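You operate a simulated robot arm through the tools that you are given. There is no shell and no other tool. Be economical: measure what you need, move in short steps, check, and stop when the job is done.

You are at the controls of a simulated robot arm. One attempt, no reset.

JOB
Put the roll tag from the stacker bench top on the top of the hood over the take-up roll.
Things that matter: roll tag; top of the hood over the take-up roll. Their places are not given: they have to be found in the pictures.

Only the result counts: the job must be done as asked and must still hold three seconds after the hand-in. Knocking over, shifting, dropping, spilling or breaking anything else fails it.

ROBOT AND FRAMES
A 6-joint arm with a two-finger parallel gripper, fixed in place. Base frame: the origin is at the foot of the arm, x ahead of it, y to its left, z up. Units: mm, degrees, N and s.
Its first joint turns from -66.0 to 66.0 degrees. Payload 2.1 kg.
The tool frame sits at the grasp point between the pads (the TCP): z along the fingers, y along the line on which they close. The tips reach 30 mm beyond it. Largest opening 94 mm; finger width 28, thickness 10; the body of the gripper, 50 by 96 mm, starts 55 mm behind the TCP.
Orientation is that of the tool frame in the base frame, as a unit quaternion [x, y, z, w]. With the fingers straight down and closing along the base's y, the tool's x points along the base's -x, its y along +y and its z along -z.

CONTROLS
- The arm moves only by the tool arm_command. Its argument "deltas" is a list of rows, each a list of 4 numbers: the shift along the tool's x, y, z in mm, then the turn about the tool's z in degrees. In form: [[x, y, z, spin], ...]. A call has 1 to 12 rows; each row shifts and turns the commanded pose from where the row before left it, along the tool's axes as they then stand. "claw" is the opening in per cent of the stroke, from 0 (shut) to 100 (fully open), set as the call begins (left out, the last holds). Rows are played at 5 a second. More than 50 mm and 8.6 degrees between two rows, or a gripper value outside its range, and nothing of the call is played. Where a pose cannot be reached the arm comes as near as it can. A force on the tool above 40 N (or 10 N above the force at the start of the call, whichever is more), or a blocked arm, ends the call early, and 0.2 s more pass. The fingers move at their own pace (about 72 mm/s each) and stop on an object; they squeeze with about 35 N. The grip force told is the motor's: it shows also when the fingers shut on nothing. Time passes only in rows, and 0.2 s behind the last, so rows that do not move let the fingers close. The reply holds the time, the measured pose of the TCP, the force on the tool along the base axes, the opening and the grip force, in the units named above and with some noise.
- Cameras (640 x 400 px; columns grow to the right, rows downward): "scene" is fixed at [87.2, -393.4, 486.8]; the picture's right is [0.53, -0.85, 0.00], its down [-0.52, -0.33, -0.79] and it looks along [0.67, 0.42, -0.62] (base axes); focal length 263 px, centre (320, 200). "wrist" rides on the gripper at [76, 14, -102] in the tool frame; the picture's right is [-0.18, 0.98, 0.00], its down [-0.75, -0.14, -0.64] and it looks along [-0.63, -0.12, 0.77] (tool axes); focal length 243 px, centre (320, 200).
- capture(camera): a new picture of that camera. It takes no simulated time.
- point_at(camera, pixels): for up to 12 pixels [column, row] of the newest picture of that camera ("zoom" is the newest enlarged one), the place [x, y, z] in the base frame of the surface seen there, good to about 2 mm, but the place of the scene camera against the robot may be out by one fixed shift of up to 25 mm in any direction. It takes no simulated time.
- close_up(camera, box): a new picture of the part [left, top, right, bottom] of that camera's present view, enlarged. It takes no simulated time.
- hand_in(): hands the job in; it is judged then, once.

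Keep the steps short. Do not move on a guess: measure, check each grasp and each placing, and mend mistakes. In all there are 60 turns and 30 pictures (those below and enlarged ones count). Leave the gripper open and the arm clear of the work at the hand-in unless told otherwise, and finish with a single line.

The tools are called after "Request:" as a command line: name --pt "numbers of a row" for each row, then --argument value for the rest, lists and objects as JSON in quotes. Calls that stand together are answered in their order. arm_command: Moves the arm, as the interface text tells. Its arguments: {"type":"object","properties":{"deltas":{"type":"array","items":{"type":"array","items":{"type":"number"}}},"claw":{"type":"number"}},"required":["deltas"]} The other tools are called the same way: capture (camera) takes a picture; point_at (camera, pixels) gives the place of the surface under pixels of a picture; close_up (camera, box) takes an enlarged picture of a part of a camera's view; hand_in () hands the job in.

At the start:

```text
time: 0.0
eef_pos: [337.3, -25.5, 322.0]
tcp_rot: [0.0, 1.0, 0.0, 0.0]
force: [-0.1, 0.1, 0.8]
gripper_width: 93.9
gripper_force: 0.2
```

scene: 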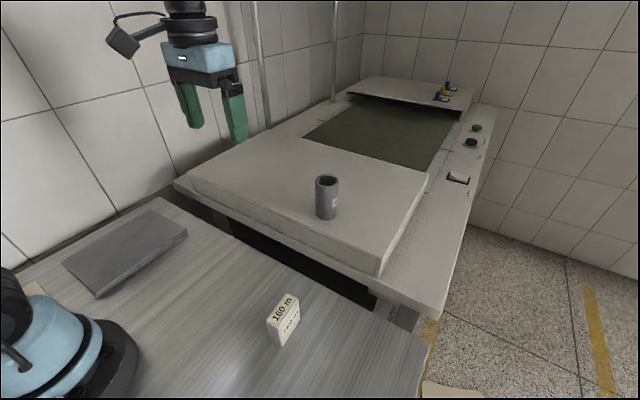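
wrist: 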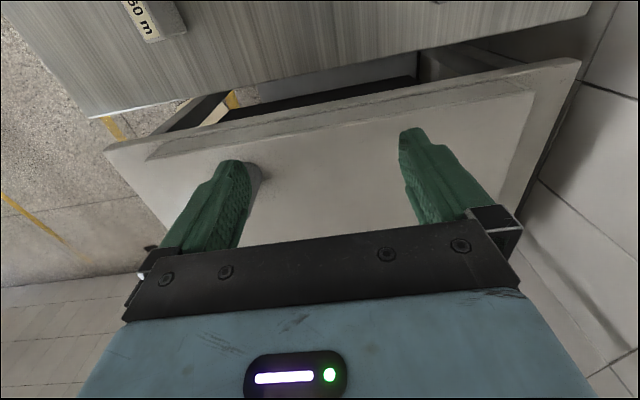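

The "160 m" block on the bench, near scene (283,322), looks like the roll tag. The wide, pale raised cover with the grey tube on it looks like the hood. I'll take close-ups of both and then measure.

Request:
close_up --camera "scene" --box '[240, 270, 336, 360]'

Request:
point_at --camera "scene" --pixels '[[281, 309], [291, 325], [267, 320], [291, 294], [300, 315], [274, 345], [250, 330], [230, 190], [280, 170], [290, 220], [350, 240], [327, 181]]'

Request:
close_up --camera "scene" --box '[180, 60, 500, 320]'

Request:
point_at --camera "wrist" --pixels '[[155, 20], [140, 15], [170, 34], [180, 30], [230, 60], [300, 170], [350, 200], [350, 160], [460, 130], [252, 185]]'

```text
4.44 times, centred on (288, 315) of scene
```

zoom: 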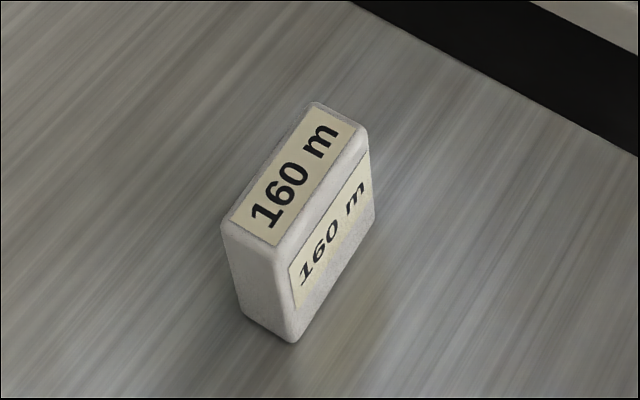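

```text
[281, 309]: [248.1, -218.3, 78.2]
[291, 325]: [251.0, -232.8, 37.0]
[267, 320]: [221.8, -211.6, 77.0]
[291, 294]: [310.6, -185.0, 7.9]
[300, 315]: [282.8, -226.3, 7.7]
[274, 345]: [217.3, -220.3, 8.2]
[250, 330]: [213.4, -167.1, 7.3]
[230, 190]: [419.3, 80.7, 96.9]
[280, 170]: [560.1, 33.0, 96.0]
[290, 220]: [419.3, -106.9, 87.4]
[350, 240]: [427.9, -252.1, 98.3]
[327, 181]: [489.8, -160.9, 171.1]
```

```text
1.54 times, centred on (340, 190) of scene
```

zoom: 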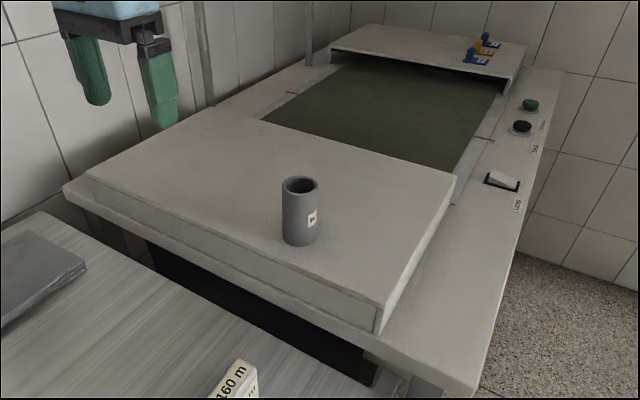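

```text
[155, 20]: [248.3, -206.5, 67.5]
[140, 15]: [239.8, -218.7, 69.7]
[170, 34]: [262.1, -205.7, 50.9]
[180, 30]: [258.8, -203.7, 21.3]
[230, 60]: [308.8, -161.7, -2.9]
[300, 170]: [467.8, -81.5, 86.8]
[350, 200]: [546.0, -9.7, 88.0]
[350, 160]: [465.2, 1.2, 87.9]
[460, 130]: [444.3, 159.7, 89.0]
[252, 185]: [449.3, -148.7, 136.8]
```

Tag: upright block near (245,-212), with its top at z≈69. Hood top: z≈88, and it's within reach. The wrist and scene readings differ by the scene camera's fixed shift, so I'll rely on the wrist camera. Next I'll move to where the wrist camera sees the tag well.

Request:
arm_command --pt "21 -37 20 0" --pt "21 -37 20 0" --pt "21 -37 20 0" --pt "21 -37 20 0" --pt "21 -37 20 0" --pt "0 0 0 0" --claw 100

Request:
capture --camera "wrist"

```text
time: 1.4
eef_pos: [230.9, -212.3, 218.7]
tcp_rot: [0.001, 1.0, 0.001, 0.0]
force: [-0.1, 0.7, -0.2]
gripper_width: 93.9
gripper_force: 0.0
```

```text
25 pictures are left
```

wrist: 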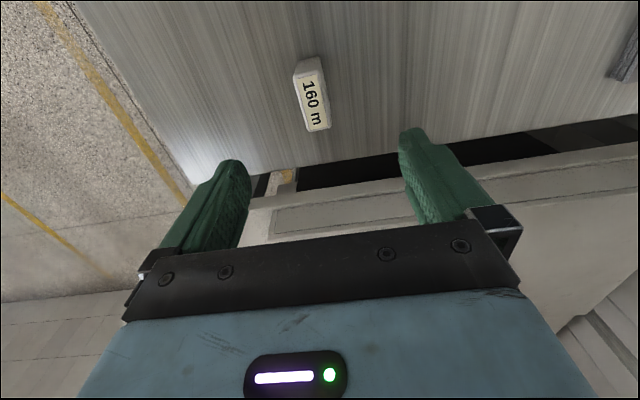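

The tag is clear at (312,100). I'll zoom in on it and measure its corners.

Request:
close_up --camera "wrist" --box '[264, 45, 360, 145]'

Request:
point_at --camera "wrist" --pixels '[[298, 76], [320, 74], [306, 131], [329, 127], [313, 102], [309, 76], [317, 127], [303, 102], [324, 101], [300, 66], [340, 110]]'

```text
4.00 times, centred on (312, 95) of wrist
```

zoom: 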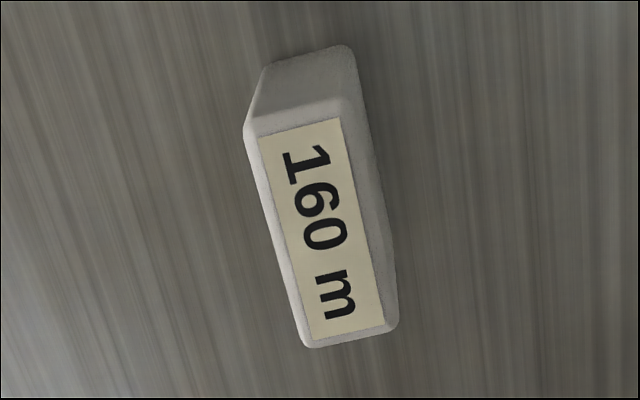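

```text
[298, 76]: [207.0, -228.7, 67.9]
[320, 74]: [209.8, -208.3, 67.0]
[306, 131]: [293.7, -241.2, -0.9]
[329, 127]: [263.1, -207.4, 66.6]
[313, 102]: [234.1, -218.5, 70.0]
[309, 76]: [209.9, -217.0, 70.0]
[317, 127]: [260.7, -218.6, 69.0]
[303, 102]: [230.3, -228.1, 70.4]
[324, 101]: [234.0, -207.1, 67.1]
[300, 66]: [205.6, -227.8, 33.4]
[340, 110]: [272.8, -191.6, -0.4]
```

The tag is centred near (235,-218). It's about 56 mm long in x, 22–24 mm wide in y and 70 mm high, with its sides parallel to x, so no spin is needed. I'll go down with the claw open to z≈45.

Request:
arm_command --pt "-4 -6 40 0" --pt "0 0 45 0" --pt "0 0 40 0" --pt "0 0 30 0" --pt "0 0 18 0" --pt "0 0 0 0"

Request:
capture --camera "wrist"

Request:
capture --camera "scene"

```text
time: 2.8
eef_pos: [234.5, -219.1, 45.9]
tcp_rot: [0.0, 1.0, 0.0, 0.001]
force: [0.3, -0.4, 0.2]
gripper_width: 93.9
gripper_force: 0.2
```

```text
23 pictures are left
```

wrist: 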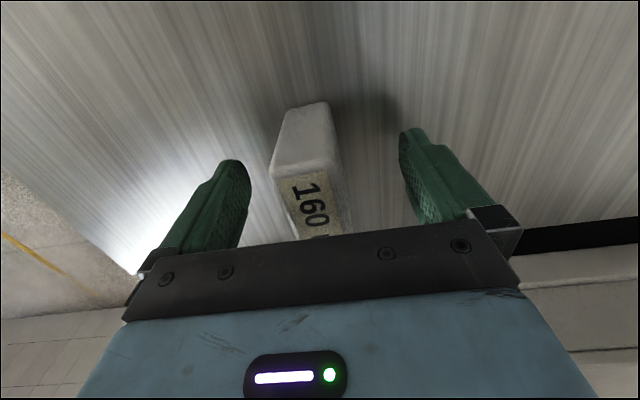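

```text
22 pictures are left
```

scene: 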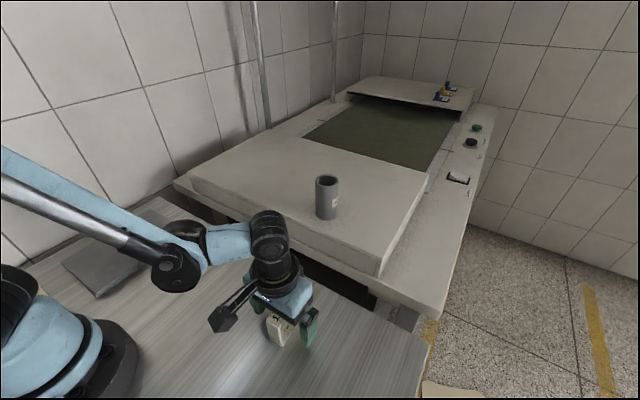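

The tag sits between the fingers, so I'll close on it.

Request:
arm_command --pt "0 0 0 0" --pt "0 0 0 0" --pt "0 0 0 0" --pt "0 0 0 0" --pt "0 0 0 0" --claw 0

```text
time: 4.0
eef_pos: [233.8, -218.8, 46.0]
tcp_rot: [0.0, 1.0, 0.001, 0.0]
force: [0.7, -0.1, 0.2]
gripper_width: 31.5
gripper_force: 34.5
```

It stopped at 31.5 mm with 34.5 N, so the tag is held. I'll lift straight up.

Request:
arm_command --pt "0 0 -20 0" --pt "0 0 -45 0" --pt "0 0 -45 0" --pt "0 0 -45 0" --pt "0 0 -45 0" --pt "0 0 0 0"

Request:
capture --camera "wrist"

Request:
capture --camera "scene"

```text
time: 5.4
eef_pos: [236.9, -217.8, 245.7]
tcp_rot: [0.0, 1.0, 0.0, 0.0]
force: [0.6, 0.3, -0.9]
gripper_width: 31.6
gripper_force: 34.9
```

```text
21 pictures are left
```

wrist: 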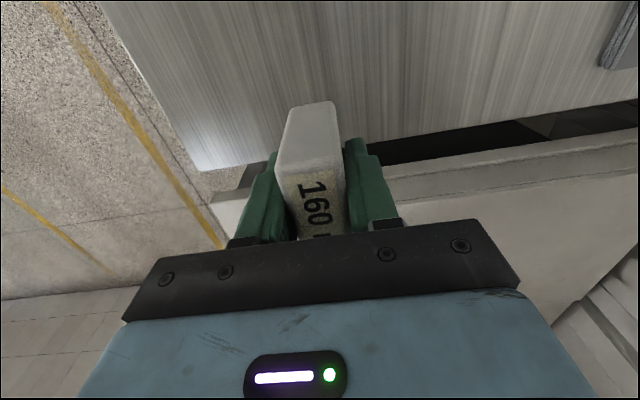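

```text
20 pictures are left
```

scene: 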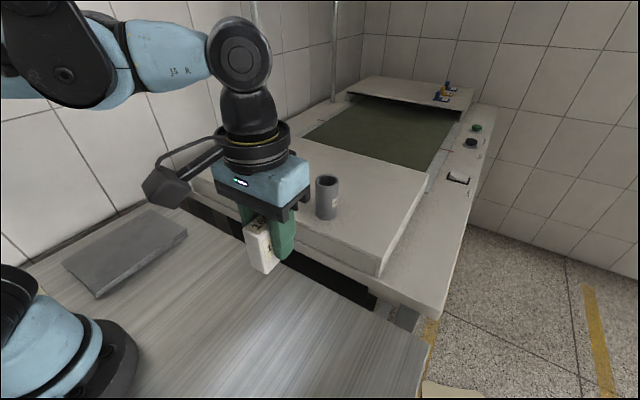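

The tag is held level. I'll carry it to about (480, 0). Its underside is at z≈200, well above the tube, whose top is at about 162.

Request:
arm_command --pt "-27 24.2 0 0" --pt "-27 24.2 0 0" --pt "-27 24.2 0 0" --pt "-27 24.2 0 0" --pt "-27 24.2 0 0" --pt "-27 24.2 0 0" --pt "-27 24.2 0 0" --pt "-27 24.2 0 0" --pt "-27 24.2 0 0" --pt "0 0 0 0"

Request:
capture --camera "wrist"

Request:
capture --camera "scene"

Request:
point_at --camera "wrist" --pixels '[[250, 120], [300, 70], [360, 70], [400, 120], [400, 180], [220, 180], [460, 100], [320, 40]]'

```text
time: 7.6
eef_pos: [477.9, -0.4, 249.2]
tcp_rot: [0.0, 1.0, 0.0, 0.001]
force: [-0.3, -0.9, -0.5]
gripper_width: 31.8
gripper_force: 34.8
```

```text
19 pictures are left
```

wrist: 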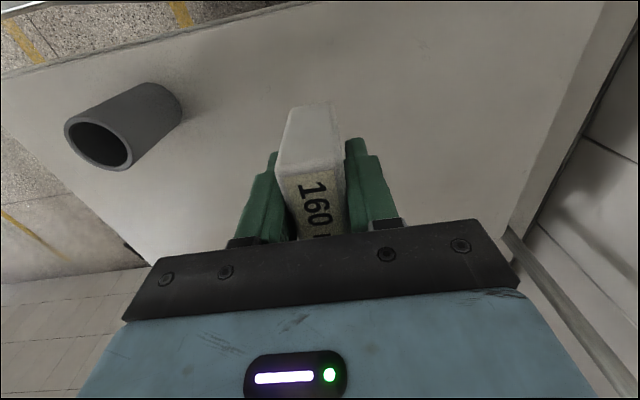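

```text
18 pictures are left
```

scene: 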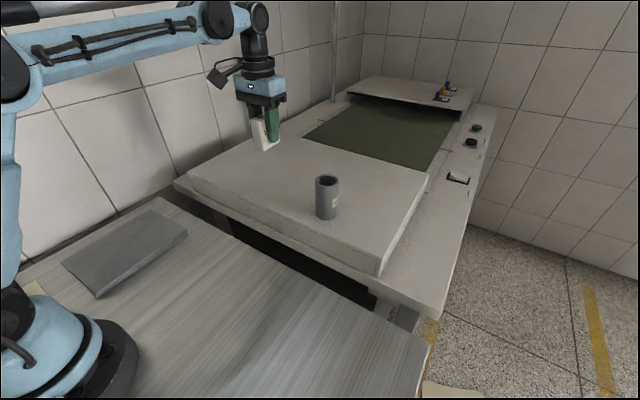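

```text
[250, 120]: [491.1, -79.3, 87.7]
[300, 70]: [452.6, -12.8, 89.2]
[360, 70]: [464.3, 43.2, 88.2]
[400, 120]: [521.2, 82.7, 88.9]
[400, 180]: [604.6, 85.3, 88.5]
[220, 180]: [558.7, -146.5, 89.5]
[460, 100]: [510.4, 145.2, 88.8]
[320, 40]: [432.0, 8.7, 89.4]
```

The hood is flat at z≈88.7 below the tag. The tag was gripped at TCP z=46 with its base on the bench (z≈-0.5), so it should touch down at TCP z≈135. I'll lower to just above that first.

Request:
arm_command --pt "-2 0 35 0" --pt "0 0 35 0" --pt "0 0 25 0" --pt "0 0 12 0" --pt "0 0 0 0"

```text
time: 8.8
eef_pos: [480.2, 1.6, 140.6]
tcp_rot: [0.001, 1.0, 0.0, 0.0]
force: [0.1, -0.4, -1.0]
gripper_width: 31.6
gripper_force: 35.1
```

It's at 140.6 with no contact. I'll lower slowly and watch the force.

Request:
arm_command --pt "0 0 2 0" --pt "0 0 1.5 0" --pt "0 0 1 0" --pt "0 0 0 0"

```text
time: 9.8
eef_pos: [481.4, 1.0, 137.7]
tcp_rot: [0.0, 1.0, 0.0, 0.001]
force: [-0.1, -0.2, -1.1]
gripper_width: 31.5
gripper_force: 34.8
```

Request:
arm_command --pt "0 0 1 0" --pt "0 0 0.7 0" --pt "0 0 0 0"

Request:
capture --camera "wrist"

```text
time: 10.6
eef_pos: [481.1, 1.0, 134.7]
tcp_rot: [0.0, 1.0, 0.0, 0.0]
force: [1.4, 5.3, 34.5]
gripper_width: 31.7
gripper_force: 34.9
```

```text
17 pictures are left
```

wrist: 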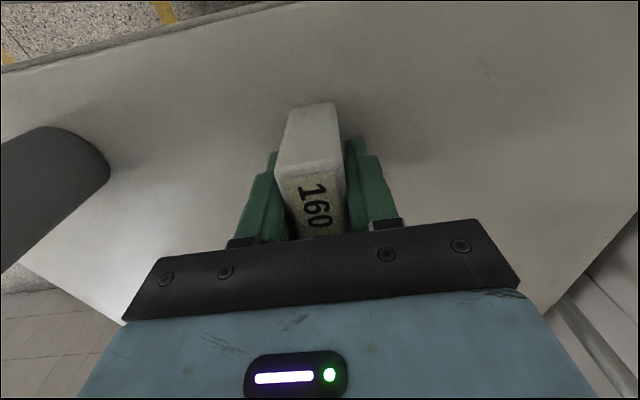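

It has touched down, with 34.5 N pushing up. I'll ease back a little to take off the load and then open. The tube is far enough away for the fingers to open.

Request:
arm_command --pt "0 0 -0.5 0" --pt "0 0 0 0"

```text
time: 11.2
eef_pos: [481.9, 1.1, 134.0]
tcp_rot: [0.0, 1.0, 0.001, 0.001]
force: [3.7, 6.9, 31.6]
gripper_width: 31.4
gripper_force: 34.9
```

Request:
arm_command --pt "0 0 -0.6 0" --pt "0 0 0 0"

```text
time: 11.8
eef_pos: [481.0, -0.1, 133.3]
tcp_rot: [0.0, 1.0, 0.0, 0.001]
force: [6.2, 7.0, 23.5]
gripper_width: 31.3
gripper_force: 35.2
```

Request:
arm_command --pt "0 0 -0.8 0" --pt "0 0 -0.4 0" --pt "0 0 0 0"

```text
time: 12.6
eef_pos: [480.1, -0.2, 136.7]
tcp_rot: [0.0, 1.0, -0.001, 0.0]
force: [0.4, -0.4, -0.5]
gripper_width: 31.5
gripper_force: 35.0
```

The load is gone and the tag is at or just above the surface. I'll lower 0.7 mm for light contact and then open.

Request:
arm_command --pt "0 0 0.7 0" --pt "0 0 0 0"

```text
time: 13.2
eef_pos: [479.8, 0.9, 136.9]
tcp_rot: [0.0, 1.0, 0.0, -0.001]
force: [0.0, 0.4, -0.2]
gripper_width: 31.7
gripper_force: 35.1
```

Request:
arm_command --pt "0 0 0.5 0" --pt "0 0 0 0"

```text
time: 13.8
eef_pos: [481.1, 0.3, 135.4]
tcp_rot: [0.0, 1.0, 0.0, 0.0]
force: [-0.1, 0.2, -0.9]
gripper_width: 31.5
gripper_force: 35.3
```

Request:
arm_command --pt "0 0 0.4 0" --pt "0 0 0 0"

```text
time: 14.4
eef_pos: [481.6, 0.2, 136.5]
tcp_rot: [0.0, 1.0, 0.0, 0.0]
force: [0.1, 0.1, -0.5]
gripper_width: 31.4
gripper_force: 34.6
```

Request:
arm_command --pt "0 0 0.5 0" --pt "0 0 0 0"

```text
time: 15.0
eef_pos: [481.6, 0.8, 135.1]
tcp_rot: [0.0, 1.0, 0.0, 0.0]
force: [-0.5, -0.5, 3.4]
gripper_width: 31.4
gripper_force: 34.8
```

Light contact at 3.4 N. Opening now.

Request:
arm_command --pt "0 0 0 0" --pt "0 0 0 0" --pt "0 0 0 0" --pt "0 0 0 0" --claw 100

Request:
capture --camera "wrist"

```text
time: 16.0
eef_pos: [482.9, -0.1, 134.5]
tcp_rot: [0.0, 1.0, 0.0, 0.0]
force: [-0.2, 0.3, 0.3]
gripper_width: 94.0
gripper_force: 0.0
```

```text
16 pictures are left
```

wrist: 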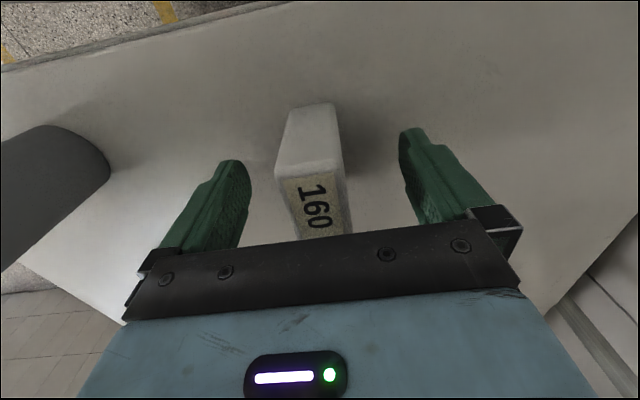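

The tag stands free between the open fingers. I'll go straight up, then back off.

Request:
arm_command --pt "0 0 -20 0" --pt "0 0 -40 0" --pt "0 0 -45 0" --pt "0 0 -30 0" --pt "40 0 0 0" --pt "45 0 0 0" --pt "40 0 0 0" --pt "0 0 0 0"

Request:
capture --camera "wrist"

Request:
capture --camera "scene"

```text
time: 17.8
eef_pos: [358.4, 4.5, 270.1]
tcp_rot: [-0.001, 1.0, 0.0, 0.001]
force: [0.0, 0.5, -0.3]
gripper_width: 94.1
gripper_force: 0.1
```

```text
15 pictures are left
```

wrist: 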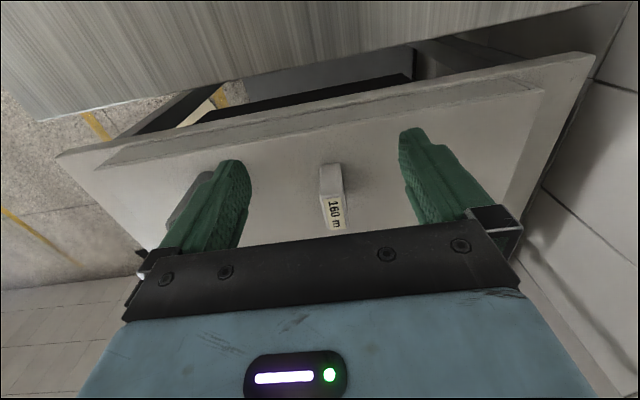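

```text
14 pictures are left
```

scene: 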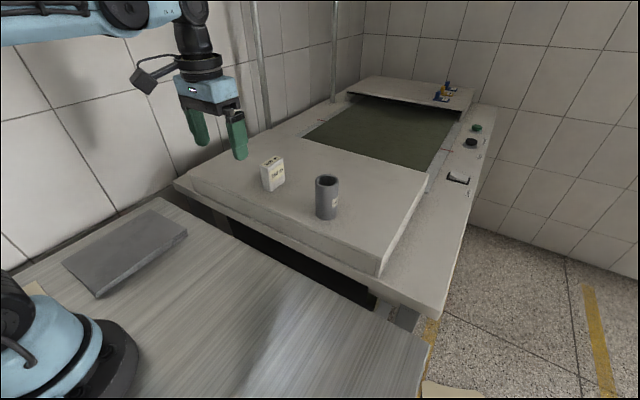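

The tag stands upright on the hood at scene (272,174). The tube hasn't moved, the gripper is open and the arm is clear, so I'm handing in.

Request:
hand_in

```text
The job is handed in.
```

The roll tag is standing upright on top of the hood over the take-up roll, with nothing else disturbed, the gripper open and the arm clear.
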